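You operate a simulated robot arm through the tools that you are given. There is no shell and no other tool. Be economical: measure what you need, move in short steps, check, and stop when the job is done.

You are at the controls of a simulated robot arm. One attempt, no reset.

## Task
Blow the crumbs out of mould 7, then brush its floor with release agent.
Fine: red lance and red brush; shut the air valve and put both back. Set down upright: red lance. A coat counts when it lies all over at full strength: go over it till it gets no stronger.

The check looks at the end state, three seconds after you hand in, the way a careful person would. Anything else that was tipped, shoved, dropped, spilled or broken makes it a failure.

## Robot
A 6-joint arm with a two-finger parallel gripper, fixed in place. Base frame: the origin is at the foot of the arm, x ahead of it, y to its left, z up. Units: m, degrees, N and s.
With the tool pointing down near the work surface it reaches from about 0.12 to 0.84 m from the base axis. Its first joint turns from -115.0 to 115.0 degrees. Payload 4.2 kg.
Tool frame: the origin (TCP) lies between the finger pads and is the grasp point; the fingertips stand 0.023 m ahead of it; z points along the fingers, y is the line along which they close. The gripper opens to 0.094 m. The fingers are 0.038 m wide and 0.01 m thick; the gripper's body (0.054 by 0.096 m) begins 0.039 m behind the TCP.
Orientation is that of the tool frame in the base frame, as a unit quaternion [x, y, z, w]. With the fingers straight down and closing along the base's y, the tool's x points along the base's -x, its y along +y and its z along -z.

## Interface
- The arm moves only by the tool arm_command. Its argument "deltas" is one flat list of numbers, 7 for each row, row after row: the shift along the tool's x, y, z in m, then the turn, a rotation vector about the tool's x, y, z in degrees, then the finger opening in m, from 0 to 0.094. In form: [tx, ty, tz, wx, wy, wz, claw, tx, ty, tz, wx, wy, wz, claw, ...]. A call has 1 to 8 rows; each row shifts and turns the commanded pose from where the row before left it, along the tool's axes as they then stand. A row lasts 0.2 s, in which the tool goes at most 0.05 m and 8.6 degrees; a call with a longer step from one row to the next is refused whole, and so is a gripper value outside its range. A pose out of reach is approached as far as the arm can. The call stops where the force on the tool passes 60 N (or 10 N more than at its start, if that is more) or the arm is blocked; 0.2 s more then pass. The fingers move at their own pace (about 0.108 m/s each) and stop on an object; they squeeze with about 24 N. The grip force told is the motor's: it shows also when the fingers shut on nothing. Time passes only in rows, and 0.2 s behind the last, so rows that do not move let the fingers close. It gives the time, the measured TCP pose, the force on the tool (base axes), the opening and the grip force at its end, in the units of the frame above (readings bear some noise), with the torque about the TCP (base axes, N m) and any sound that the robot's microphone picked up.
- Cameras (640 x 400 px; columns grow to the right, rows downward): "scene" is fixed at [0.2222, -0.6491, 1.7244]; the picture's right is [0.82, -0.57, 0.00], its down [-0.32, -0.47, -0.82] and it looks along [0.47, 0.68, -0.57] (base axes); focal length 315 px, centre (320, 200). "wrist" rides on the gripper at [0.086, 0.016, -0.075] in the tool frame; the picture's right is [-0.18, 0.98, 0.00], its down [-0.58, -0.11, -0.81] and it looks along [-0.79, -0.15, 0.59] (tool axes); focal length 243 px, centre (320, 200).
- snapshot(camera): a new picture of that camera. It takes no simulated time.
- slide_trunk(by): slides the trunk up (or, below 0, down) by that many m; the arm rides with it, the base frame stays. It gives what a move gives, with no picture.
- point_at(camera, pixels): for up to 12 pixels [column, row] of the newest picture of that camera ("zoom" is the newest enlarged one), the place [x, y, z] in the base frame of the surface seen there, good to about 0.003 m. It takes no simulated time.
- close_up(camera, box): a new picture of the part [left, top, right, bottom] of that camera's present view, enlarged. It takes no simulated time.
- sign_off(): hands the job in; it is judged then, once.

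Work in short steps. Measure before you move; look again where a grasp or a placing could have gone wrong, and mend it. You have 80 turns and 38 pictures in all, those below and enlarged ones among them. Open the gripper and draw the arm clear of the work before you hand the job in, unless the task says otherwise.

The tools are called after "Emit:" as name(argument=value, ...) on one line, values as JSON. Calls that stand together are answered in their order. arm_command: Moves the arm, as the interface text tells. Its arguments: {"type":"object","properties":{"deltas":{"type":"array"}},"required":["deltas"]} The other tools are called the same way: slide_trunk (by) slides the trunk up or down; snapshot (camera) takes a picture; point_at (camera, pixels) gives the place of the surface under pixels of a picture; close_up (camera, box) takes an enlarged picture of a part of a camera's view; sign_off () hands the job in.

At the start:

```text
time_s: 0.0
tcp_pos: [0.3956, 0.1828, 1.4133]
orientation: [0.0, 1.0, 0.0, 0.0]
contact_force: [-0.1, -0.3, 0.5]
moment: [0.01, 0.03, -0.01]
opening: 0.0939
grip_force: 0.1
trunk travel left (down, up): [-0.9, 0.09]
```

scene: 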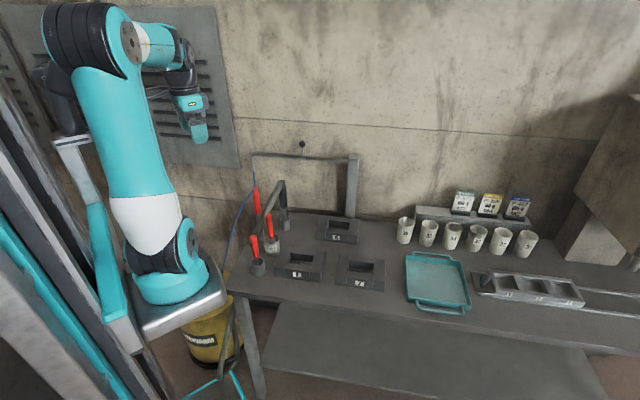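
wrist: 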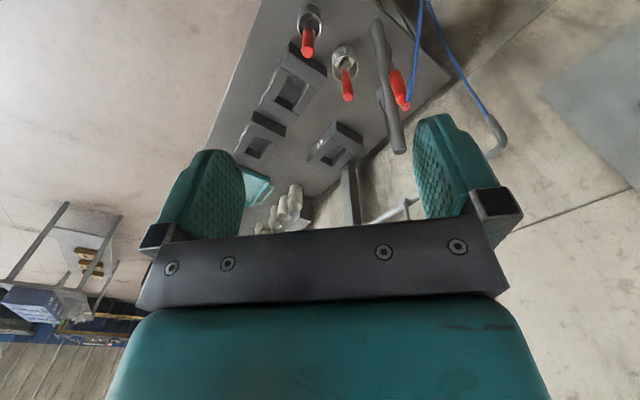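

The scene picture shows red tools around (255-272, 190-265) and moulds around (280-385, 220-290). I enlarge that region to read the labels and find the valve.

Emit:
close_up(camera="scene", box=[220, 130, 400, 300])

Emit:
close_up(camera="wrist", box=[220, 0, 460, 190])

```text
2.35 times, centred on (310, 215) of scene
```

zoom: 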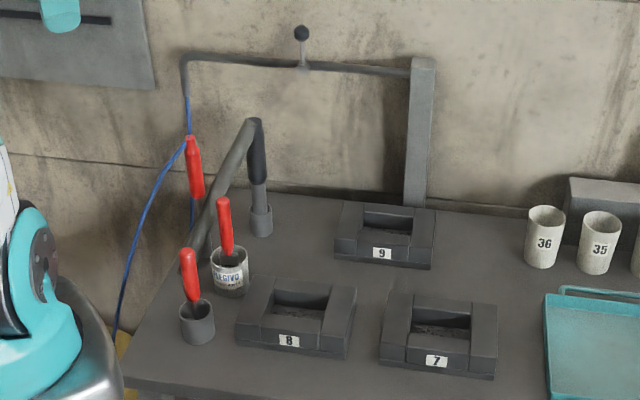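

```text
2.11 times, centred on (340, 95) of wrist
```

zoom: 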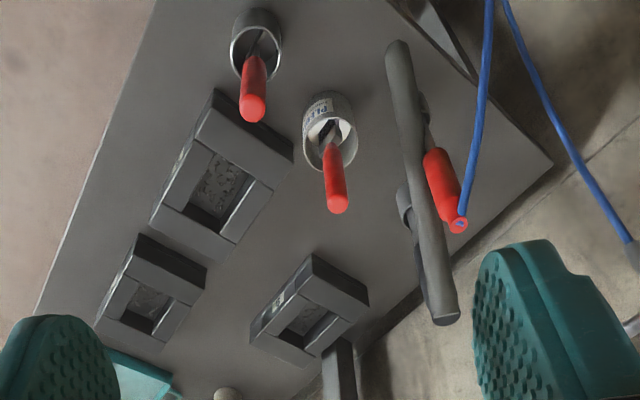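

I look closer at the lance/tool area and at mould 7 before measuring.

Emit:
close_up(camera="scene", box=[235, 180, 315, 230])

Emit:
point_at(camera="scene", pixels=[[256, 191], [257, 212], [302.3, 144], [302.8, 158.5], [269, 215], [271, 235], [253.5, 237], [255, 256], [283, 187], [351, 160], [265, 155], [286, 221]])

Emit:
point_at(camera="zoom", pixels=[[118, 58], [126, 180], [200, 200], [240, 200], [220, 100], [320, 60], [320, 200], [260, 110]])

```text
8.00 times, centred on (275, 205) of scene
```

zoom: 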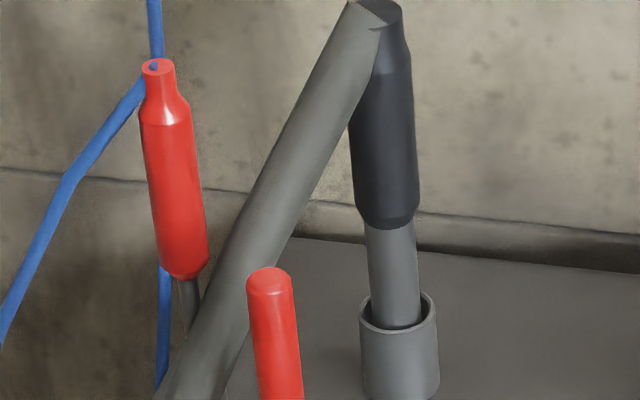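

```text
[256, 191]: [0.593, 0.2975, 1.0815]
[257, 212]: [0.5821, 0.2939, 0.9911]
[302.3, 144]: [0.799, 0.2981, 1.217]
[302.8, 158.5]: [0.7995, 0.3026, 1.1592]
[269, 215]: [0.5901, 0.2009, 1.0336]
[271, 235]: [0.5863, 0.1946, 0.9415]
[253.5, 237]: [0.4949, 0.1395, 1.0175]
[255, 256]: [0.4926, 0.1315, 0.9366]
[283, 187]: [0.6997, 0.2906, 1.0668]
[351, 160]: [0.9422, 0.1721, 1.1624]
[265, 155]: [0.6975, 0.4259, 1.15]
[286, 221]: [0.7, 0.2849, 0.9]
```

```text
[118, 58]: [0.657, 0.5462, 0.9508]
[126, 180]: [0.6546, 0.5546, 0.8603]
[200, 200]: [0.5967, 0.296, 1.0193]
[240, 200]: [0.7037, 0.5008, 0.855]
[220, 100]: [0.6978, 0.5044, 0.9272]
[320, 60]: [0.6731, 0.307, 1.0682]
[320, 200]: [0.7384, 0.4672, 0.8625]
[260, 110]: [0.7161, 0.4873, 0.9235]
```

The lance handle stands at about (0.60, 0.30), z 0.98-1.09. Next I measure the moulds, the two red handles with their containers, and the table.

Emit:
close_up(camera="scene", box=[320, 240, 400, 290])

Emit:
close_up(camera="scene", box=[235, 210, 299, 285])

```text
8.00 times, centred on (360, 265) of scene
```

zoom: 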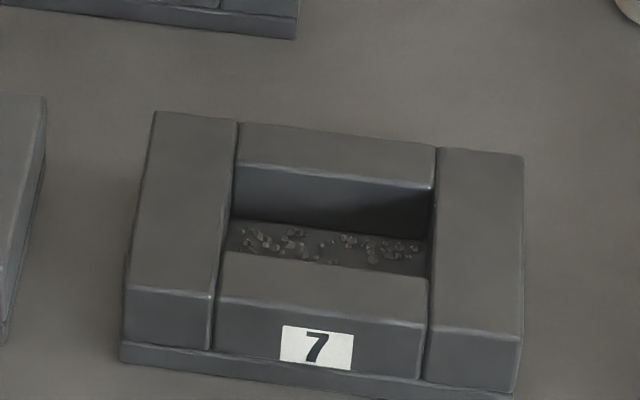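

```text
5.33 times, centred on (267, 248) of scene
```

zoom: 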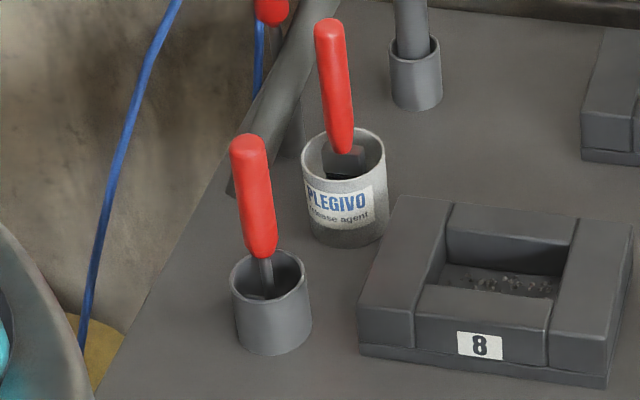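

The red-handled tool in the can marked "PLEGIVO release agent" has a wide ferrule, so it is the brush. I measure mould 7, the can, and the table.

Emit:
point_at(camera="scene", pixels=[[339.8, 254.4], [384.5, 260.2], [336.5, 275.5], [384, 281.5], [349.3, 261.3], [373.6, 264.2], [348.5, 272.2], [372.8, 275.6], [357.5, 270], [352, 268.5], [371, 271], [327.5, 277.5]])

Emit:
point_at(camera="zoom", pixels=[[330, 26], [343, 148], [335, 90], [345, 132], [305, 165], [383, 160], [350, 162], [332, 185], [347, 175], [247, 142], [265, 265], [270, 300]])

```text
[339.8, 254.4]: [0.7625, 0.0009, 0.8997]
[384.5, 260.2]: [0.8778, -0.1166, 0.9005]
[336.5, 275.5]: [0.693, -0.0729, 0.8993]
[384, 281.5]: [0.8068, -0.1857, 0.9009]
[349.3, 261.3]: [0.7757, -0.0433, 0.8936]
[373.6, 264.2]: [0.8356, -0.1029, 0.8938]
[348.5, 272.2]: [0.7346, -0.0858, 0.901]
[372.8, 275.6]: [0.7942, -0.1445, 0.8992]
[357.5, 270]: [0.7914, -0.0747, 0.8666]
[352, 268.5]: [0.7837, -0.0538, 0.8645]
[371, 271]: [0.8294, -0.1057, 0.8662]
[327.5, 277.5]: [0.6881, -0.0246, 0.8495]
```

```text
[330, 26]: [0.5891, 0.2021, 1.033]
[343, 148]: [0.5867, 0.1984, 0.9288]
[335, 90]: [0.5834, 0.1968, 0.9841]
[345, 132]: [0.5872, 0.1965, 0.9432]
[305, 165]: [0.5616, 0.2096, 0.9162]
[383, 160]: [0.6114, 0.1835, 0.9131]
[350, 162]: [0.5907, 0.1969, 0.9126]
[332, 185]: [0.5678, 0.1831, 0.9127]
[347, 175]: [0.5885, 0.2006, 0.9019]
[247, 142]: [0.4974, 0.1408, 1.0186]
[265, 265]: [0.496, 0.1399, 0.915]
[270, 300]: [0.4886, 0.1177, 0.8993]
```

Mould 7 centre is about (0.785, -0.094), turned 45°, with its top at 0.90, floor at 0.866 and the table at 0.85. I now check the arm base height, the yellow vacuum, and the lance holder.

Emit:
point_at(camera="scene", pixels=[[175, 285], [180, 310], [185, 240], [85, 40], [135, 40], [190, 100], [200, 135], [330, 157], [285, 156], [302.5, 150], [253, 165], [462, 280]])

Emit:
close_up(camera="wrist", box=[340, 0, 440, 160])

Emit:
close_up(camera="scene", box=[245, 130, 365, 205])

```text
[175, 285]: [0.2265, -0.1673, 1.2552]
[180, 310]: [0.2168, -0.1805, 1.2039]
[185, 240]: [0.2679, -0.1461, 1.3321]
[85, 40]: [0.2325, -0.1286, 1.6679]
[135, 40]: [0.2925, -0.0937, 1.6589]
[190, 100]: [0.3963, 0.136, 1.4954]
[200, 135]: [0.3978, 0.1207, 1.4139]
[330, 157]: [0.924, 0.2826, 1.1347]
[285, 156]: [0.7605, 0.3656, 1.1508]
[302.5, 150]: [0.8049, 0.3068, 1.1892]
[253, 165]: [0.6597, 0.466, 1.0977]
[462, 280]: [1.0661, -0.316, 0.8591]
```

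```text
2.50 times, centred on (390, 80) of wrist
```

zoom: 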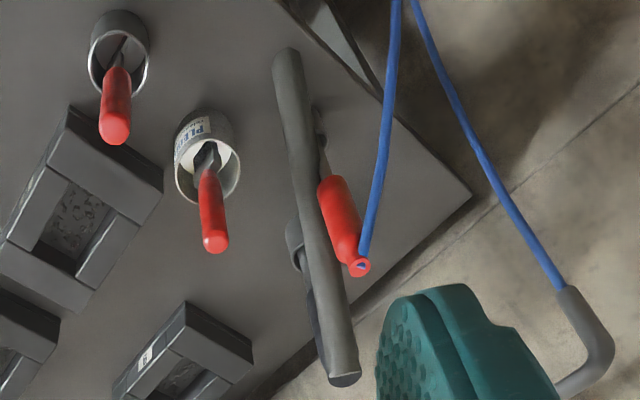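

```text
5.33 times, centred on (305, 168) of scene
```

zoom: 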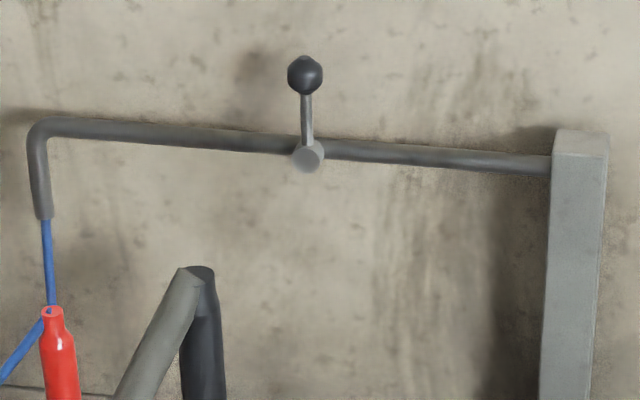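

The valve lever stands up on the pipe with its hub facing (-0.7, -0.7), ball at about (0.80, 0.30, 1.217). The grey vacuum hose lies near the lance, so I measure both in a fresh wrist enlargement.

Emit:
close_up(camera="wrist", box=[340, 0, 440, 160])

Emit:
point_at(camera="zoom", pixels=[[285, 60], [295, 130], [308, 200], [322, 270], [338, 340], [345, 380], [361, 268], [330, 190], [345, 225], [320, 150], [313, 110], [380, 180]])

```text
2.50 times, centred on (390, 80) of wrist
```

zoom: 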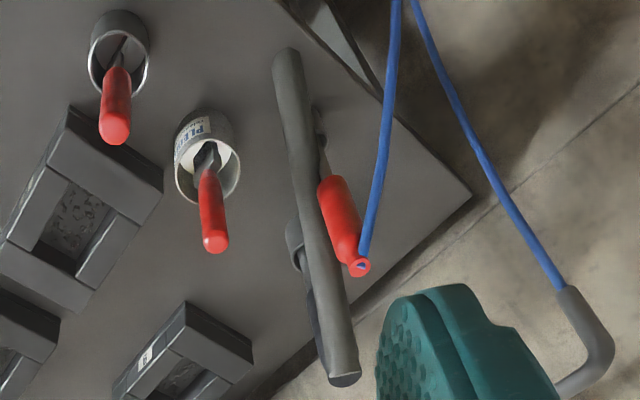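

```text
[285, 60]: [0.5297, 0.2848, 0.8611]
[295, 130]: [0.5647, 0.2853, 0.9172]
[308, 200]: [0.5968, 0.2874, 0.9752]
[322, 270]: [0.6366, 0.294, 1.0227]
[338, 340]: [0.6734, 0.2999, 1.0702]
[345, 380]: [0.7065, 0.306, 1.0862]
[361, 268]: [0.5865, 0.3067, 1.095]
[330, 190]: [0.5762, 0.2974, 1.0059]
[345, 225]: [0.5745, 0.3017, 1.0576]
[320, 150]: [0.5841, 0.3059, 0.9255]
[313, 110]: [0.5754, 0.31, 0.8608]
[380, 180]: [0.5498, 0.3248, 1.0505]
```

The lance hose leaves its top toward (-x, +y), and the vacuum hose runs from (0.53, 0.285, 0.86) to (0.70, 0.30, 1.09). I start with the valve: close the fingers, line the tool's y up with the pipe, and move out above it.

Emit:
arm_command(deltas=[0, 0, 0.018, 0, 0, -7.33, 0, 0, 0, 0.018, 0, 0, -7.33, 0, 0, 0, 0.018, 0, 0, -7.33, 0, 0, 0, 0.018, 0, 0, -7.33, 0, 0, 0, 0.018, 0, 0, -7.33, 0, 0, 0, 0.018, 0, 0, -7.35, 0, -0.0375, -0.01415, 0, 0, 0, 0, 0, -0.0375, -0.01415, 0, 0, 0, 0, 0])

Emit:
arm_command(deltas=[-0.0375, -0.01415, 0, 0, 0, 0, 0, -0.0375, -0.01415, 0, 0, 0, 0, 0, -0.0375, -0.01415, 0, 0, 0, 0, 0, -0.0375, -0.01415, 0, 0, 0, 0, 0, -0.0375, -0.01415, 0, 0, 0, 0, 0, -0.0375, -0.01415, 0, 0, 0, 0, 0, -0.0375, -0.01415, 0, 0, 0, 0, 0, -0.0375, -0.01415, 0, 0, 0, 0, 0])

Emit:
snapshot(camera="wrist")

Emit:
snapshot(camera="scene")

```text
time_s: 1.8
tcp_pos: [0.4683, 0.2156, 1.3033]
orientation: [-0.375, 0.927, 0.001, 0.0]
contact_force: [-1.2, 0.1, 0.5]
moment: [0.01, 0.0, 0.0]
opening: 0.0
grip_force: 24.0
trunk travel left (down, up): [-0.9, 0.09]
```

```text
time_s: 3.6
tcp_pos: [0.7174, 0.3125, 1.2983]
orientation: [-0.375, 0.927, 0.0, 0.0]
contact_force: [-0.7, 0.0, 0.1]
moment: [0.02, -0.05, -0.01]
opening: 0.0001
grip_force: 23.6
out of reach, approached as far as the arm can: row 7, 8
trunk travel left (down, up): [-0.9, 0.09]
```

```text
27 pictures are left
```

wrist: 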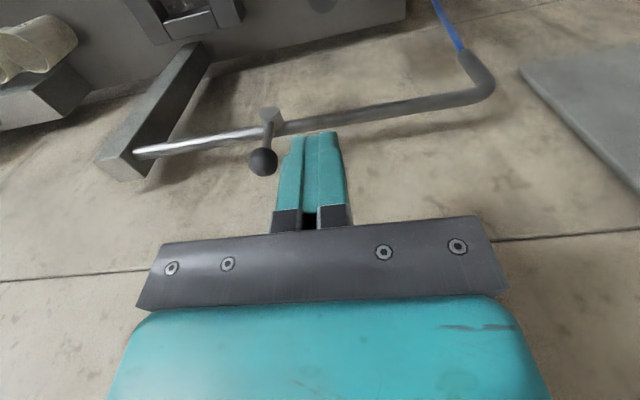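

```text
26 pictures are left
```

scene: 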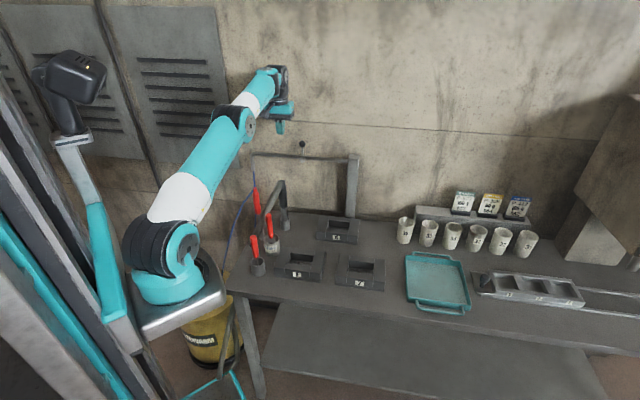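

Vertical reach ends short of the lever (radius 0.78), so I pitch the tool 45° outward while it stays above the pipe. In the wrist view the ball at (263, 162) is still clear of the fingers.

Emit:
arm_command(deltas=[0, 0, 0, 0, -7.5, 0, 0, 0, 0, 0, 0, -7.5, 0, 0, 0, 0, 0, 0, -7.5, 0, 0, 0, 0, 0, 0, -7.5, 0, 0, 0, 0, 0, 0, -7.5, 0, 0, 0, 0, 0, 0, -7.5, 0, 0, 0, 0, 0, 0, 0, 0, 0])

Emit:
snapshot(camera="wrist")

Emit:
point_at(camera="wrist", pixels=[[263, 162]])

```text
time_s: 5.2
tcp_pos: [0.7185, 0.3108, 1.2962]
orientation: [-0.346, 0.856, 0.144, 0.356]
contact_force: [-0.5, 0.2, 0.2]
moment: [0.03, 0.01, 0.0]
opening: 0.0
grip_force: 23.8
trunk travel left (down, up): [-0.9, 0.09]
```

```text
25 pictures are left
```

wrist: 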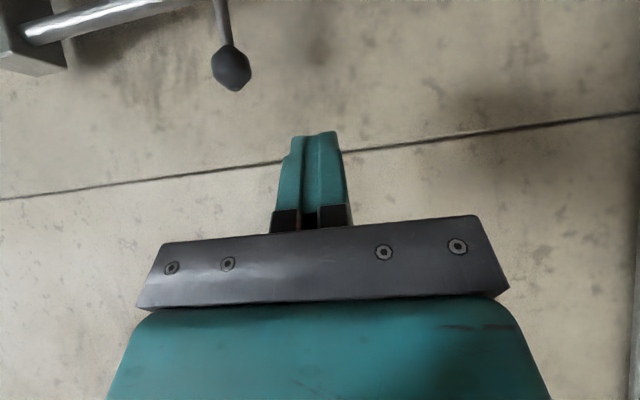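

```text
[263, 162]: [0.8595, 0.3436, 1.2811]
```

The TCP is at (0.7185, 0.311, 1.296) with a 45° pitch. I measure the ball at pixel (231, 68), its stem, and the pipe from this closer view.

Emit:
point_at(camera="wrist", pixels=[[231, 68], [231, 86], [223, 25], [218, 3], [120, 12], [60, 30]])

```text
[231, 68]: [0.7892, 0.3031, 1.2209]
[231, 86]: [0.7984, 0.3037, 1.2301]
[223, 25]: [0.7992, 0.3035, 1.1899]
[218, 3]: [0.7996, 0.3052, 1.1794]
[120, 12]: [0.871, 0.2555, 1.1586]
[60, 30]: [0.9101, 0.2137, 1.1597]
```

The ball centre is about (0.799, 0.308, 1.219). I go to its left side at the same height, then push it gently along the pipe toward the post and watch the force.

Emit:
arm_command(deltas=[0.0034, -0.0042, 0.03, 0, 0, 0, 0, 0.0034, -0.0042, 0.03, 0, 0, 0, 0, 0.0034, -0.0042, 0.03, 0, 0, 0, 0, 0, -0.01, 0, 0, 0, 0, 0, 0, -0.01, 0, 0, 0, 0, 0, 0, -0.008, 0, 0, 0, 0, 0, 0, -0.008, 0, 0, 0, 0, 0])

Emit:
snapshot(camera="wrist")

```text
time_s: 6.8
tcp_pos: [0.7869, 0.3212, 1.226]
orientation: [-0.353, 0.854, 0.148, 0.353]
contact_force: [-41.5, 20.4, 7.5]
moment: [0.02, 0.2, -0.32]
opening: 0.0
grip_force: 23.5
trunk travel left (down, up): [-0.9, 0.09]
```

```text
24 pictures are left
```

wrist: 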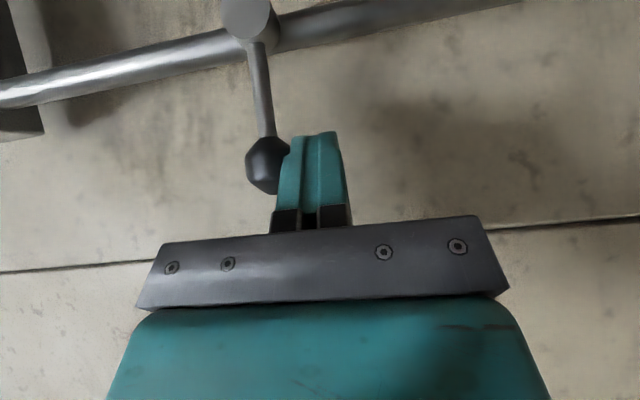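

The lever resisted with 46 N and stayed put, so that side is the stop. I back off, hop over the ball, and push from the other side.

Emit:
arm_command(deltas=[0, 0.02, 0, 0, 0, 0, 0, -0.034, 0, -0.034, 0, 0, 0, 0, 0, -0.045, 0, 0, 0, 0, 0, 0, -0.045, 0, 0, 0, 0, 0, 0.034, 0, 0.034, 0, 0, 0, 0, 0, 0.01, 0, 0, 0, 0, 0, 0, 0.01, 0, 0, 0, 0, 0, 0, 0.01, 0, 0, 0, 0, 0])

Emit:
snapshot(camera="wrist")

```text
time_s: 8.6
tcp_pos: [0.8212, 0.2853, 1.2248]
orientation: [-0.346, 0.857, 0.143, 0.355]
contact_force: [0.1, -0.7, 0.2]
moment: [0.01, -0.01, -0.05]
opening: 0.0001
grip_force: 23.9
trunk travel left (down, up): [-0.9, 0.09]
```

```text
23 pictures are left
```

wrist: 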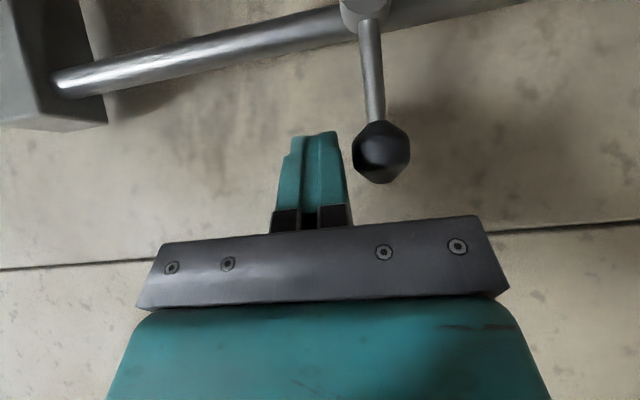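

Not yet in contact: the ball at (381, 152) is just right of the fingers. I push on with +y in 8 mm steps.

Emit:
arm_command(deltas=[0, 0.008, 0, 0, 0, 0, 0, 0, 0.008, 0, 0, 0, 0, 0, 0, 0.008, 0, 0, 0, 0, 0, 0, 0.006, 0, 0, 0, 0, 0, 0, 0, 0, 0, 0, 0, 0])

Emit:
snapshot(camera="wrist")

```text
time_s: 9.8
tcp_pos: [0.8001, 0.3077, 1.2252]
orientation: [-0.346, 0.857, 0.143, 0.355]
contact_force: [-0.3, 0.0, -0.1]
moment: [-0.02, 0.02, 0.01]
opening: 0.0
grip_force: 23.6
trunk travel left (down, up): [-0.9, 0.09]
```

```text
22 pictures are left
```

wrist: 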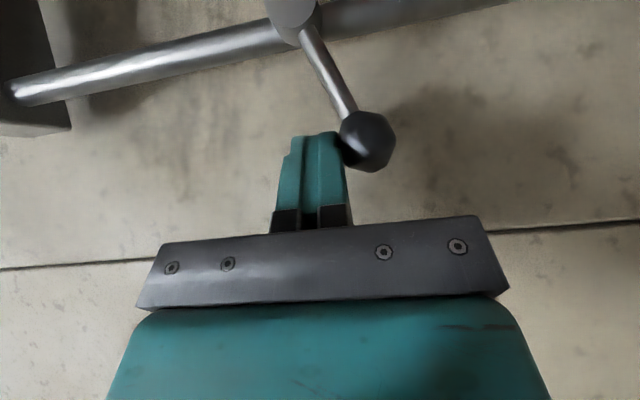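

The lever yields easily toward the hose end. I follow its arc: sideways while sinking, then press it down to its stop.

Emit:
arm_command(deltas=[0.0042, 0.012, 0.0014, 0, 0, 0, 0, 0.0042, 0.012, 0.0014, 0, 0, 0, 0, 0.003, 0.012, 0.003, 0, 0, 0, 0, 0.0057, 0.012, 0.0057, 0, 0, 0, 0, 0.0057, 0.012, 0.0057, 0, 0, 0, 0, 0.0035, 0, 0.0035, 0, 0, 0, 0, 0, 0, 0, 0, 0, 0, 0])

Emit:
snapshot(camera="wrist")

```text
time_s: 11.3
tcp_pos: [0.7669, 0.3342, 1.1879]
orientation: [-0.336, 0.863, 0.128, 0.355]
contact_force: [13.8, -23.6, -7.2]
moment: [-0.7, -0.45, -0.03]
opening: 0.0001
grip_force: 24.1
trunk travel left (down, up): [-0.9, 0.09]
stopped in row 7: the force on the tool passed its limit at 61 N (the readings are from after the stop); the commanded pose is now the measured one
```

```text
21 pictures are left
```

wrist: 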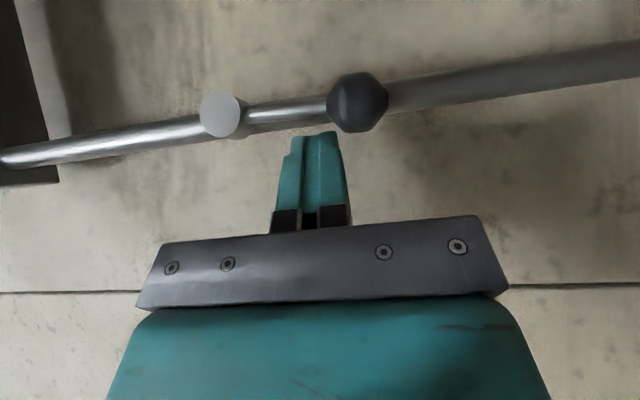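

The lever now lies along the pipe (ball at (357, 102)), so the air is open. I lift off, come back toward the base, and return to vertical.

Emit:
arm_command(deltas=[-0.035, 0, -0.035, 0, 0, 0, 0, -0.035, 0, -0.035, 0, 0, 0, 0, 0.03, 0, -0.03, 0, 7.5, 0, 0, 0.035, 0, -0.025, 0, 7.5, 0, 0, 0.035, 0, -0.015, 0, 7.5, 0, 0, 0.035, 0, -0.01, 0, 7.5, 0, 0, 0.035, 0, 0, 0, 7.5, 0, 0, 0.035, 0, 0, 0, 7.5, 0, 0])

Emit:
arm_command(deltas=[0, 0, 0, 0, 0, 8, 0.06, 0, 0, 0, 0, 0, 8, 0.06, 0, 0, 0, 0, 0, 8, 0.06, 0, 0, 0, 0, 0, 8, 0.06, 0, 0, 0, 0, 0, 8, 0.06, 0, 0, 0, 0, 0, 8, 0.06, 0, 0, 0, 0, 0, 8, 0.06, 0, 0, 0, 0, 0, 8, 0.06])

Emit:
close_up(camera="wrist", box=[160, 0, 480, 200])

```text
time_s: 13.1
tcp_pos: [0.5937, 0.1871, 1.2659]
orientation: [-0.363, 0.932, -0.007, 0.0]
contact_force: [-0.1, -0.7, -0.5]
moment: [-0.02, 0.07, 0.02]
opening: 0.0
grip_force: 23.5
trunk travel left (down, up): [-0.9, 0.09]
```

```text
time_s: 14.9
tcp_pos: [0.5944, 0.1872, 1.2677]
orientation: [0.186, 0.983, -0.005, 0.004]
contact_force: [0.1, -0.3, -0.4]
moment: [-0.02, 0.0, 0.0]
opening: 0.06
grip_force: 0.1
trunk travel left (down, up): [-0.9, 0.09]
```

```text
2.00 times, centred on (320, 100) of wrist
```

zoom: 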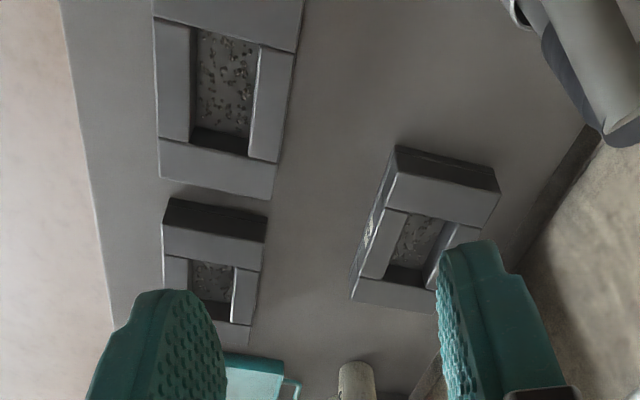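

Vertical again with yaw about 21°. I re-measure the lance handle in a fresh scene enlargement before the grasp.

Emit:
close_up(camera="scene", box=[235, 180, 283, 210])

Emit:
point_at(camera="zoom", pixels=[[276, 120], [290, 250], [300, 330], [240, 250], [335, 250], [262, 110], [260, 150], [200, 200], [120, 320], [240, 130]])

```text
13.33 times, centred on (259, 195) of scene
```

zoom: 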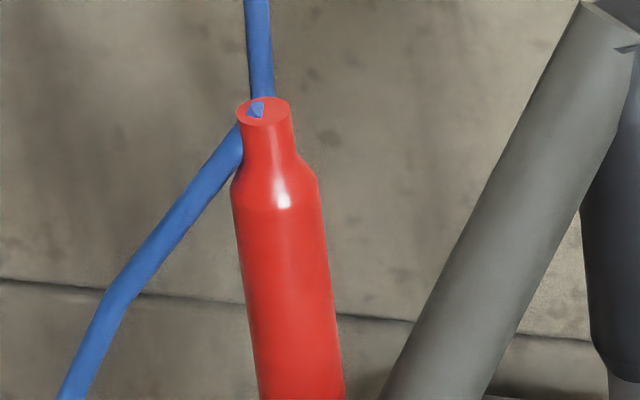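

```text
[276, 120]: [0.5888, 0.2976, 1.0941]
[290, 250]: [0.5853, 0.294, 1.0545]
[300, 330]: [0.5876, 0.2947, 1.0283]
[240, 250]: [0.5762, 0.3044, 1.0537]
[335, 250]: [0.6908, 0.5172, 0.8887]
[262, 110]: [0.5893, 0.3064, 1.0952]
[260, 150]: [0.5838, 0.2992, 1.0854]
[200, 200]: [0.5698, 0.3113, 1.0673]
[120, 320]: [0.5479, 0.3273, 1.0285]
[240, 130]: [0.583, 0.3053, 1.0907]
```

Lance axis is about (0.590, 0.305), top 1.096, body below 1.075. The hose leaves along the tool's +x between the fingers, so I move above it and descend part way.

Emit:
arm_command(deltas=[0.0157, 0.036, 0, 0, 0, 0, 0.055, 0.0157, 0.036, 0, 0, 0, 0, 0.055, 0.0157, 0.036, 0, 0, 0, 0, 0.055, 0, 0, 0.04, 0, 0, 0, 0.055, 0, 0, 0.04, 0, 0, 0, 0.055, 0, 0, 0.03, 0, 0, 0, 0.055])

Emit:
snapshot(camera="wrist")

```text
time_s: 16.3
tcp_pos: [0.5912, 0.3022, 1.1551]
orientation: [0.185, 0.983, -0.006, 0.003]
contact_force: [-0.1, -0.1, -0.1]
moment: [0.02, 0.01, -0.02]
opening: 0.0553
grip_force: 0.1
trunk travel left (down, up): [-0.9, 0.09]
```

```text
18 pictures are left
```

wrist: 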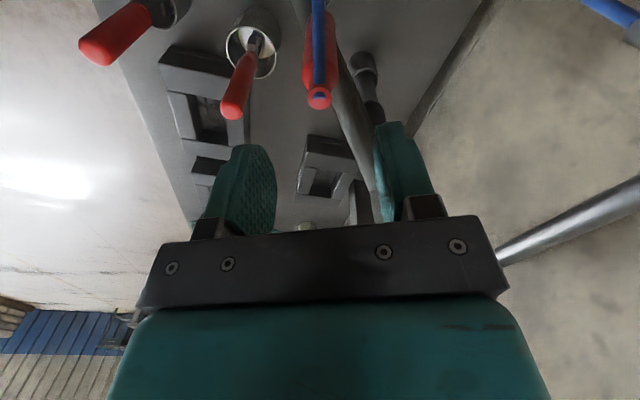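

The lance top is at (320, 97), centred between the fingers. I check its place along the tool's x.

Emit:
point_at(camera="wrist", pixels=[[313, 101], [326, 101], [320, 92], [320, 106], [311, 60], [320, 89]])

```text
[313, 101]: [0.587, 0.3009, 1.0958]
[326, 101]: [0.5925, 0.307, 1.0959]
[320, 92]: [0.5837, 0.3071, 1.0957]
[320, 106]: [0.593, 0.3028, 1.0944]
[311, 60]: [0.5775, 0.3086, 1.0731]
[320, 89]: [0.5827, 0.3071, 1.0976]
```

The top centre is (0.588, 0.305). I shift 4 mm, descend to z 1.064 and close.

Emit:
arm_command(deltas=[0.004, 0.0015, 0.03, 0, 0, 0, 0.055, 0, 0, 0.03, 0, 0, 0, 0.055, 0, 0, 0.02, 0, 0, 0, 0.055, 0, 0, 0.011, 0, 0, 0, 0.055, 0, 0, 0, 0, 0, 0, 0.0, 0, 0, 0, 0, 0, 0, 0.0])

```text
time_s: 17.7
tcp_pos: [0.5909, 0.3047, 1.0648]
orientation: [0.185, 0.983, -0.005, 0.003]
contact_force: [0.4, 0.3, -0.3]
moment: [0.0, 0.0, 0.03]
opening: 0.0242
grip_force: 23.4
trunk travel left (down, up): [-0.9, 0.09]
```

Gripped at opening 0.0242; I note the pose (0.5909, 0.3047, 1.0648) for putting it back. I lift straight up.

Emit:
arm_command(deltas=[0, 0, -0.02, 0, 0, 0, 0, 0, 0, -0.03, 0, 0, 0, 0, 0, 0, -0.04, 0, 0, 0, 0, 0, 0, -0.04, 0, 0, 0, 0, 0, 0, -0.04, 0, 0, 0, 0])

Emit:
close_up(camera="scene", box=[225, 150, 321, 225])

```text
time_s: 18.9
tcp_pos: [0.5888, 0.3077, 1.2352]
orientation: [0.186, 0.983, -0.005, 0.004]
contact_force: [0.1, 0.4, -1.3]
moment: [0.0, 0.04, -0.03]
opening: 0.0245
grip_force: 23.9
trunk travel left (down, up): [-0.9, 0.09]
```

```text
5.33 times, centred on (273, 188) of scene
```

zoom: 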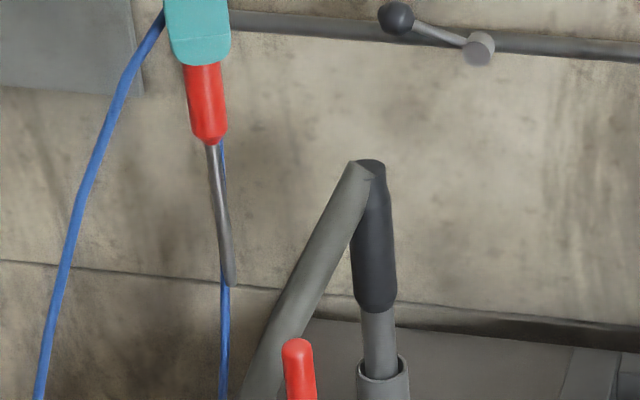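

Lance is up with its tip at zoom pixel (232, 284). I measure the tip and re-measure the valve lever, which seems about 16° short of the pipe.

Emit:
point_at(camera="zoom", pixels=[[232, 281], [227, 250], [214, 165], [208, 138], [397, 18], [478, 48], [430, 30], [600, 47]])

```text
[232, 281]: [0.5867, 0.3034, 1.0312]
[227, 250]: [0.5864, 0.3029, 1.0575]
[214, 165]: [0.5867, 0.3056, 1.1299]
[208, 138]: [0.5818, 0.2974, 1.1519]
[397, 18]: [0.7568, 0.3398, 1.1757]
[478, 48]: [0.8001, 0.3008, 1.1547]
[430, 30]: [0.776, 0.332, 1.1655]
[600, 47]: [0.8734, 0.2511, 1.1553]
```

The tip sits 0.207 m below the TCP. I raise it and carry it toward mould 7, high and clear of the brush and the other moulds.

Emit:
arm_command(deltas=[0, 0, -0.04, 0, 0, 0, 0, 0, 0, -0.04, 0, 0, 0, 0, -0.033, -0.0298, 0, 0, 0, 0, 0, -0.033, -0.0298, 0, 0, 0, 0, 0, -0.033, -0.0298, 0, 0, 0, 0, 0, -0.033, -0.0298, 0, 0, 0, 0, 0, -0.033, -0.0298, 0, 0, 0, 0, 0, -0.033, -0.0298, 0, 0, 0, 0, 0])

Emit:
arm_command(deltas=[-0.033, -0.0298, 0.02, 0, 0, 0, 0, -0.033, -0.0298, 0.02, 0, 0, 0, 0, -0.025, -0.0298, 0.02, 0, 0, 0, 0, -0.02, -0.0298, 0.02, 0, 0, 0, 0])

Emit:
snapshot(camera="scene")

```text
time_s: 20.7
tcp_pos: [0.7081, 0.0695, 1.3191]
orientation: [0.185, 0.983, -0.006, 0.004]
contact_force: [-0.7, 0.5, -0.9]
moment: [0.0, -0.06, 0.01]
opening: 0.0245
grip_force: 24.3
trunk travel left (down, up): [-0.9, 0.09]
```

```text
time_s: 21.7
tcp_pos: [0.7662, -0.0834, 1.2414]
orientation: [0.186, 0.983, -0.006, 0.004]
contact_force: [-0.9, 1.1, -1.4]
moment: [-0.01, -0.01, 0.01]
opening: 0.0242
grip_force: 24.4
trunk travel left (down, up): [-0.9, 0.09]
```

```text
16 pictures are left
```

scene: 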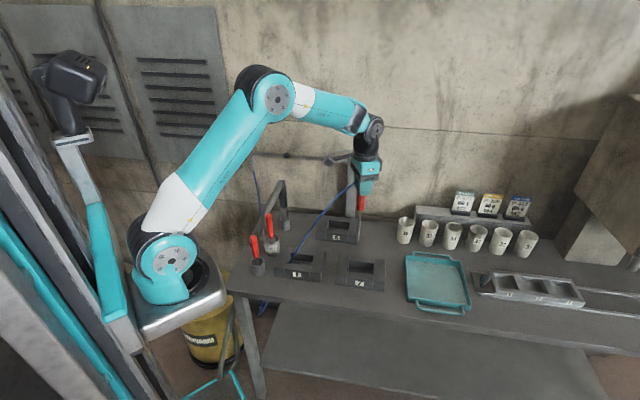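

Now over mould 7 with the tip near z 1.03. I descend until the tip is about 2 cm above the mould's top and look for movement of the crumbs.

Emit:
arm_command(deltas=[-0.011, 0, 0.03, 0, 0, 0, 0, -0.011, 0, 0.03, 0, 0, 0, 0, 0, 0, 0.03, 0, 0, 0, 0, 0, 0, 0.022, 0, 0, 0, 0])

Emit:
close_up(camera="scene", box=[316, 215, 412, 290])

```text
time_s: 22.7
tcp_pos: [0.7868, -0.093, 1.1294]
orientation: [0.186, 0.982, -0.006, 0.005]
contact_force: [-0.1, -0.1, -0.8]
moment: [0.0, -0.02, -0.06]
opening: 0.0243
grip_force: 24.0
trunk travel left (down, up): [-0.9, 0.09]
```

```text
5.33 times, centred on (364, 252) of scene
```

zoom: 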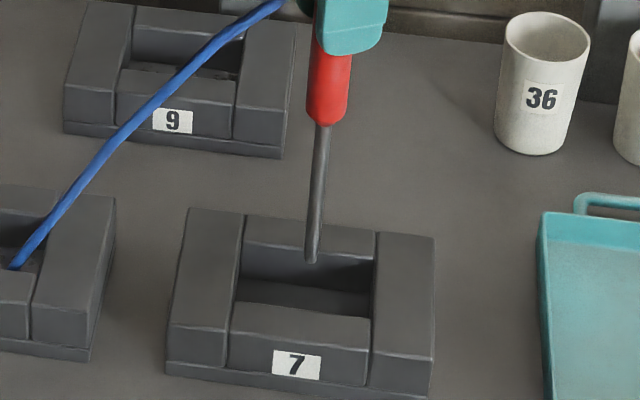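

The visible floor is already clear, so the air is on. I sweep the tip around the cavity to clear its hidden parts, then look from above.

Emit:
arm_command(deltas=[-0.0283, 0.0026, 0.012, 0, 0, 0, 0, 0.0228, 0.0101, 0, 0, 0, 0, 0, 0.0228, 0.0101, 0, 0, 0, 0, 0, 0.0111, -0.0254, 0, 0, 0, 0, 0, -0.0228, -0.0101, 0, 0, 0, 0, 0, -0.0228, -0.0101, 0, 0, 0, 0, 0, 0, 0, 0, 0, 0, 0, 0, 0.0173, 0.0228, 0, 0, 0, 0, 0])

Emit:
arm_command(deltas=[0, 0, -0.04, 0, 0, 0, 0, 0.01, 0, -0.04, 0, 0, 0, 0, 0.02, 0, -0.04, 0, 0, 0, 0, 0.03, 0, -0.04, 0, 0, 0, 0, 0.04, 0.0, -0.02, 0, 0, 0, 0, 0.04, 0.0, 0, 0, 0, 0, 0])

Emit:
snapshot(camera="wrist")

```text
time_s: 24.5
tcp_pos: [0.7873, -0.094, 1.1164]
orientation: [0.187, 0.982, -0.006, 0.004]
contact_force: [-0.7, -0.6, -1.3]
moment: [-0.01, 0.0, 0.03]
opening: 0.0241
grip_force: 23.8
trunk travel left (down, up): [-0.9, 0.09]
```

```text
time_s: 25.9
tcp_pos: [0.6568, -0.0396, 1.2941]
orientation: [0.185, 0.983, -0.006, 0.003]
contact_force: [0.5, 0.0, -0.4]
moment: [0.0, 0.03, 0.0]
opening: 0.0243
grip_force: 23.7
trunk travel left (down, up): [-0.9, 0.09]
```

```text
14 pictures are left
```

wrist: 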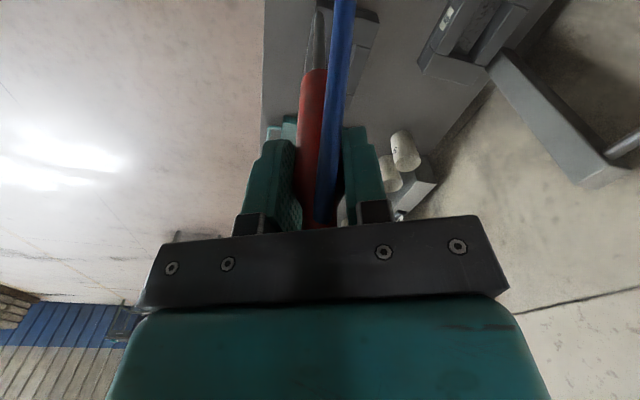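

The lance hides the mould here; I will check it later with an empty gripper. I carry the lance back above its socket.

Emit:
arm_command(deltas=[0.0238, 0.0372, -0.015, 0, 0, 0, 0, 0.0238, 0.0372, -0.015, 0, 0, 0, 0, 0.0238, 0.0372, 0, 0, 0, 0, 0, 0.0238, 0.0372, 0, 0, 0, 0, 0, 0.0238, 0.0372, 0, 0, 0, 0, 0, 0.0238, 0.0372, 0, 0, 0, 0, 0, 0.0238, 0.0372, 0, 0, 0, 0, 0, 0.0238, 0.0372, 0, 0, 0, 0, 0])

```text
time_s: 27.7
tcp_pos: [0.5872, 0.3083, 1.3202]
orientation: [0.186, 0.983, -0.006, 0.004]
contact_force: [0.3, -0.4, -1.0]
moment: [0.03, -0.03, -0.01]
opening: 0.0242
grip_force: 24.0
trunk travel left (down, up): [-0.9, 0.09]
```

Aligned within 2 mm of the lift path. I descend along it in steps, slower near the end.

Emit:
arm_command(deltas=[0, 0, 0.045, 0, 0, 0, 0, 0, 0, 0.045, 0, 0, 0, 0, 0, 0, 0.045, 0, 0, 0, 0, 0, 0, 0.045, 0, 0, 0, 0, 0, 0, 0.02, 0, 0, 0, 0, 0, 0, 0, 0, 0, 0, 0])

Emit:
close_up(camera="wrist", box=[260, 0, 380, 80])

```text
time_s: 29.1
tcp_pos: [0.5882, 0.3046, 1.1201]
orientation: [0.185, 0.983, -0.006, 0.004]
contact_force: [-0.4, -0.2, -1.7]
moment: [-0.03, -0.01, -0.01]
opening: 0.0243
grip_force: 23.9
trunk travel left (down, up): [-0.9, 0.09]
```

```text
5.00 times, centred on (320, 40) of wrist
```

zoom: 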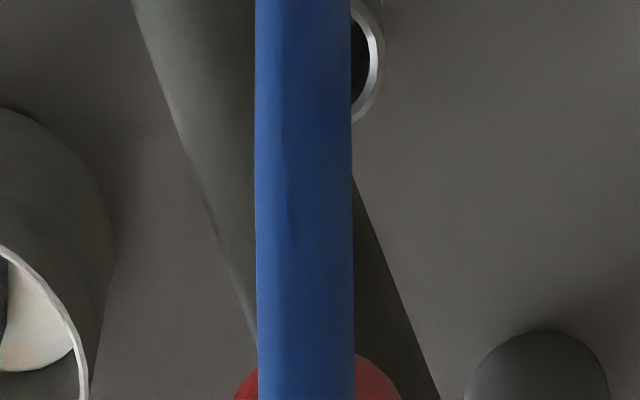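

The socket ring is visible at zoom (365, 60), half hidden by the hose. I measure its rim to check alignment.

Emit:
point_at(camera="zoom", pixels=[[380, 60], [376, 30], [370, 100], [362, 115], [358, 60], [365, 5], [383, 45], [356, 121]])

```text
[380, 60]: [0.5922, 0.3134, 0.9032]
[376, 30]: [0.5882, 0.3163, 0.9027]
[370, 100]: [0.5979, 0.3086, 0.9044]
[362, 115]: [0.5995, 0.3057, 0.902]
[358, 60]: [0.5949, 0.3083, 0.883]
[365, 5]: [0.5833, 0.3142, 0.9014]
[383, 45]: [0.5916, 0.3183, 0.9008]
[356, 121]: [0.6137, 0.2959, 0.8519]
```

Ring centre is about (0.588, 0.304) with inner radius near 9 mm, so the tip is within tolerance. I descend the last 5.5 cm gently.

Emit:
arm_command(deltas=[-0.0005, 0.001, 0.015, 0, 0, 0, 0, 0, 0, 0.015, 0, 0, 0, 0, 0, 0, 0.015, 0, 0, 0, 0, 0, 0, 0.007, 0, 0, 0, 0, 0, 0, 0.002, 0, 0, 0, 0, 0, 0, 0, 0, 0, 0, 0])

```text
time_s: 30.5
tcp_pos: [0.5885, 0.304, 1.0669]
orientation: [0.186, 0.982, -0.006, 0.003]
contact_force: [-0.1, 0.3, -0.4]
moment: [0.03, -0.03, -0.04]
opening: 0.0242
grip_force: 24.0
trunk travel left (down, up): [-0.9, 0.09]
```

No contact on the way; 2 mm remain to the original height. I lower, open the fingers to 0.055, and rise.

Emit:
arm_command(deltas=[0, 0, 0.002, 0, 0, 0, 0, 0, 0, 0, 0, 0, 0, 0, 0, 0, 0, 0, 0, 0, 0.055, 0, 0, 0, 0, 0, 0, 0.055, 0, 0, -0.03, 0, 0, 0, 0.055, 0, 0, -0.03, 0, 0, 0, 0.055, 0, 0, -0.04, 0, 0, 0, 0.055, 0, 0, -0.04, 0, 0, 0, 0.055])

Emit:
close_up(camera="scene", box=[225, 150, 321, 225])

```text
time_s: 32.3
tcp_pos: [0.5898, 0.306, 1.207]
orientation: [0.185, 0.983, -0.006, 0.003]
contact_force: [-0.3, -0.3, 0.5]
moment: [-0.06, 0.06, -0.06]
opening: 0.0552
grip_force: 0.1
trunk travel left (down, up): [-0.9, 0.09]
```

```text
5.33 times, centred on (273, 188) of scene
```

zoom: 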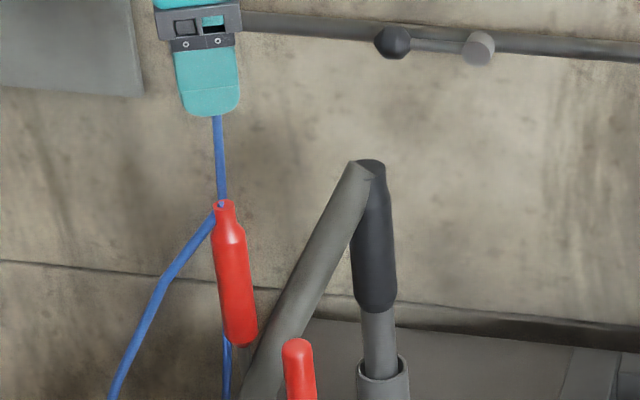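

Lance stands upright in its socket, and the lever has settled onto the pipe. Before lifting it from beneath I measure the lever, the pipe, and the top of the vacuum nozzle standing in front of it.

Emit:
point_at(camera="zoom", pixels=[[352, 166], [383, 163], [370, 161], [372, 200], [393, 42], [393, 55], [440, 46], [478, 48], [440, 32], [560, 43], [348, 175], [300, 30]])

```text
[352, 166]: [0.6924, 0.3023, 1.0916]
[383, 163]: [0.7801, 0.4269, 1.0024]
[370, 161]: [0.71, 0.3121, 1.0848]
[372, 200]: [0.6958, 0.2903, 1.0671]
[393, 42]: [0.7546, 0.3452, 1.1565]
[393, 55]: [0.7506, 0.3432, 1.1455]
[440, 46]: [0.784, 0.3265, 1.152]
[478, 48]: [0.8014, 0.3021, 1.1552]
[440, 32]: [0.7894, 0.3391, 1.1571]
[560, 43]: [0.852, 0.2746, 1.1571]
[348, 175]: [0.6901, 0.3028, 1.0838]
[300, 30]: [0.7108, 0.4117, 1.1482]
```

Vacuum top is only 1.092, so a 45° approach clears it. I close the fingers, rise, and turn back to the pipe yaw, then pitch 45° in front of the lever.

Emit:
arm_command(deltas=[0, 0, -0.012, 0, 0, -8.2, 0, 0, 0, -0.012, 0, 0, -8.2, 0, 0, 0, -0.012, 0, 0, -8.2, 0, 0, 0, -0.012, 0, 0, -8.2, 0, 0, 0, -0.012, 0, 0, -8.2, 0, 0, 0, -0.012, 0, 0, -8.2, 0, 0, 0, -0.012, 0, 0, -8.2, 0, 0, 0, -0.012, 0, 0, -8.2, 0])

Emit:
arm_command(deltas=[-0.032, -0.042, 0, 0, 0, 0, 0, -0.032, -0.042, 0, 0, 0, 0, 0, 0, 0, 0, 0, -7.5, 0, 0, 0, 0, 0, 0, -7.5, 0, 0, 0, 0, 0, 0, -7.5, 0, 0, 0, 0, 0, 0, -7.5, 0, 0, 0, 0, 0, 0, -7.5, 0, 0, 0, 0, 0, 0, -7.5, 0, 0])

```text
time_s: 34.1
tcp_pos: [0.5878, 0.3094, 1.3007]
orientation: [-0.378, 0.926, -0.007, -0.001]
contact_force: [-0.6, -0.2, -0.1]
moment: [0.01, 0.0, 0.02]
opening: 0.0
grip_force: 24.0
trunk travel left (down, up): [-0.9, 0.09]
```

```text
refused: row 1 steps farther than a row can; nothing moved
```

The step was slightly too long; I spread it over three rows.

Emit:
arm_command(deltas=[-0.0213, -0.028, 0, 0, 0, 0, 0, -0.0213, -0.028, 0, 0, 0, 0, 0, -0.0213, -0.028, 0, 0, 0, 0, 0, 0, 0, 0, 0, -8.5, 0, 0, 0, 0, 0, 0, -8.5, 0, 0, 0, 0, 0, 0, -8.5, 0, 0, 0, 0, 0, 0, -8.5, 0, 0, 0, 0, 0, 0, -8.5, 0, 0])

Emit:
snapshot(camera="wrist")

```text
time_s: 35.9
tcp_pos: [0.6913, 0.2932, 1.3033]
orientation: [-0.353, 0.863, 0.13, 0.337]
contact_force: [-0.1, 0.6, 0.3]
moment: [-0.03, 0.02, -0.05]
opening: 0.0001
grip_force: 24.3
trunk travel left (down, up): [-0.9, 0.09]
```

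```text
11 pictures are left
```

wrist: 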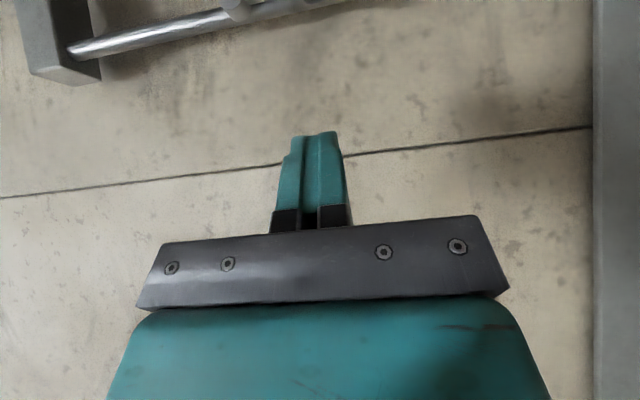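

TCP is at h 0.700 in front of the lever's plane. I descend in front of the lever, go under the ball's height, and slide the fingertips beneath it.

Emit:
arm_command(deltas=[0.0171, 0, 0.0312, 0, 0, 0, 0, 0.0171, 0, 0.0312, 0, 0, 0, 0, 0.0171, 0, 0.0312, 0, 0, 0, 0, 0.0171, 0, 0.0312, 0, 0, 0, 0, 0.012, 0, 0.0128, 0, 0, 0, 0, 0.012, 0, 0.0128, 0, 0, 0, 0, -0.008, 0, 0.0077, 0, 0, 0, 0, -0.008, 0, 0.0077, 0, 0, 0, 0])

Emit:
snapshot(camera="wrist")

```text
time_s: 37.7
tcp_pos: [0.7334, 0.33, 1.1277]
orientation: [-0.353, 0.864, 0.129, 0.336]
contact_force: [-0.7, 0.4, 0.6]
moment: [0.0, 0.01, 0.03]
opening: 0.0
grip_force: 24.0
trunk travel left (down, up): [-0.9, 0.09]
```

```text
10 pictures are left
```

wrist: 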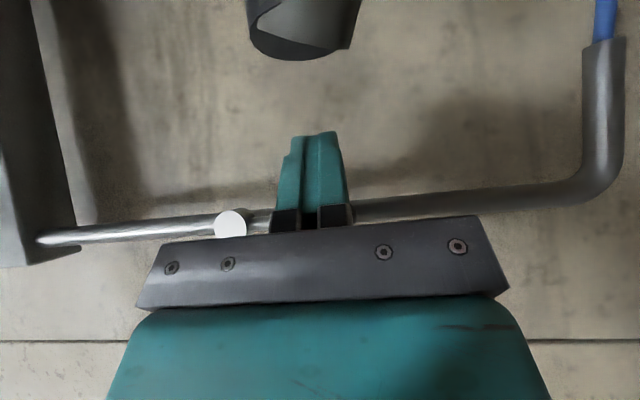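

The bar is now under the ball, with no force. I lift along the lever's arc and finish by pushing it to its upright stop.

Emit:
arm_command(deltas=[-0.0114, -0.0023, -0.0122, 0, 0, 0, 0, -0.0114, -0.0023, -0.0122, 0, 0, 0, 0, -0.0114, -0.0023, -0.0122, 0, 0, 0, 0, -0.0072, -0.002, -0.0077, 0, 0, 0, 0, -0.0072, -0.002, -0.0077, 0, 0, 0, 0, -0.0109, -0.018, -0.0117, 0, 0, 0, 0, -0.0041, -0.014, -0.0044, 0, 0, 0, 0, 0, -0.005, 0, 0, 0, 0, 0])

Emit:
snapshot(camera="wrist")

```text
time_s: 39.5
tcp_pos: [0.7647, 0.299, 1.2232]
orientation: [-0.356, 0.862, 0.132, 0.335]
contact_force: [-12.2, 5.8, 2.3]
moment: [0.05, -0.02, 0.34]
opening: 0.0
grip_force: 23.9
trunk travel left (down, up): [-0.9, 0.09]
```

```text
9 pictures are left
```

wrist: 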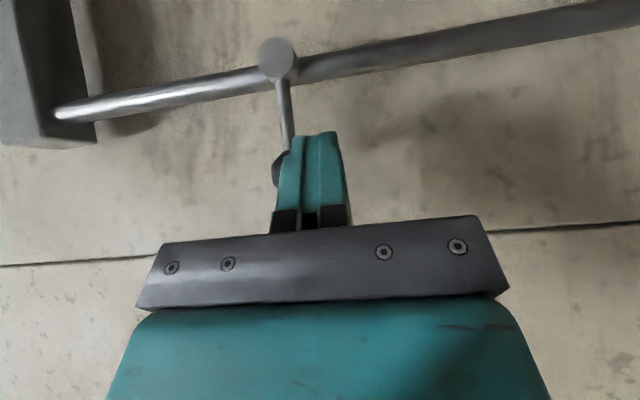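

Lever is upright against its stop with 13 N. I press 3 mm more, back off to the left, lift away, and check it stays.

Emit:
arm_command(deltas=[0, -0.003, 0, 0, 0, 0, 0, 0, 0, 0, 0, 0, 0, 0, 0, 0.015, 0, 0, 0, 0, 0, 0, 0.02, 0, 0, 0, 0, 0, -0.025, 0, -0.028, 0, 0, 0, 0, 0.02, 0, -0.025, 0, 0, 0, 0, 0.03, 0, -0.03, 0, 7, 0, 0, 0.03, 0, -0.025, 0, 8, 0, 0])

Emit:
arm_command(deltas=[0.035, 0, -0.01, 0, 7, 0, 0, 0.035, 0, 0, 0, 7, 0, 0, 0.035, 0, 0, 0, 7, 0, 0, 0.03, 0, 0, 0, 7, 0, 0.06])

Emit:
close_up(camera="scene", box=[235, 130, 363, 285])

```text
time_s: 41.3
tcp_pos: [0.6642, 0.241, 1.266]
orientation: [-0.367, 0.9, 0.082, 0.219]
contact_force: [0.0, -1.3, 0.0]
moment: [-0.02, 0.03, 0.01]
opening: 0.0002
grip_force: 23.4
trunk travel left (down, up): [-0.9, 0.09]
```

```text
time_s: 42.3
tcp_pos: [0.5686, 0.1482, 1.2377]
orientation: [-0.376, 0.926, -0.009, -0.005]
contact_force: [0.2, -0.8, 0.0]
moment: [0.0, -0.01, 0.0]
opening: 0.0598
grip_force: 0.0
trunk travel left (down, up): [-0.9, 0.09]
```

```text
2.58 times, centred on (299, 208) of scene
```

zoom: 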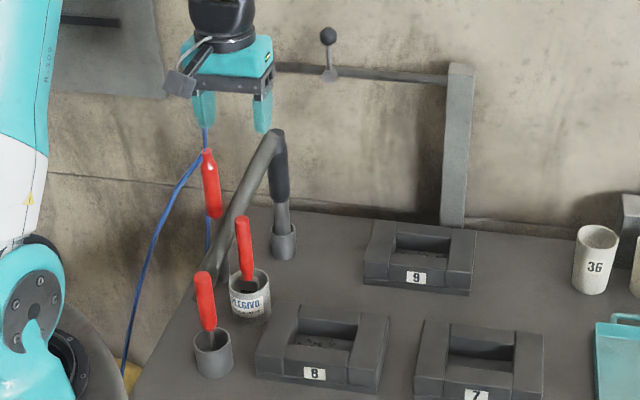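

Valve lever stands upright again and everything else looks untouched. I look at the brush from the wrist camera to find its handle axis and the bristle orientation.

Emit:
close_up(camera="wrist", box=[270, 0, 430, 100])

Emit:
point_at(camera="zoom", pixels=[[320, 280], [300, 240], [340, 240], [320, 200], [320, 160], [320, 120], [280, 120], [360, 120], [300, 60], [340, 60]])

```text
4.00 times, centred on (350, 50) of wrist
```

zoom: 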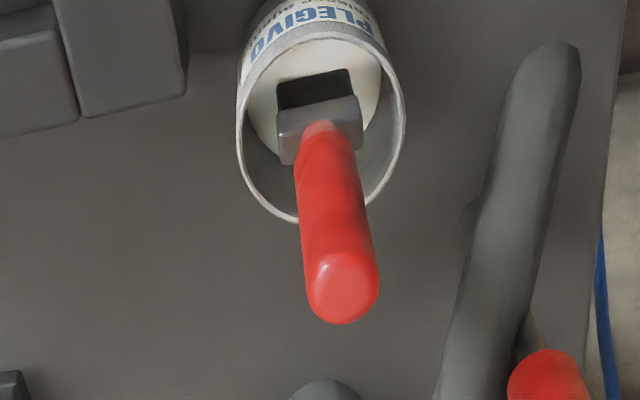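

```text
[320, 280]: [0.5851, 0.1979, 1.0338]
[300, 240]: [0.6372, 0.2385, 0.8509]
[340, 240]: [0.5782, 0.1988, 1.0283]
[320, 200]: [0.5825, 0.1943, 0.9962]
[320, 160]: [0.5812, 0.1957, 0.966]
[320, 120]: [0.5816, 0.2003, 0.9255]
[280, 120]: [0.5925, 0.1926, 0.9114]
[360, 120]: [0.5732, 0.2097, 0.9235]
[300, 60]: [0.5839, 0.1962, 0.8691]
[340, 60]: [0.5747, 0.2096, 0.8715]
```

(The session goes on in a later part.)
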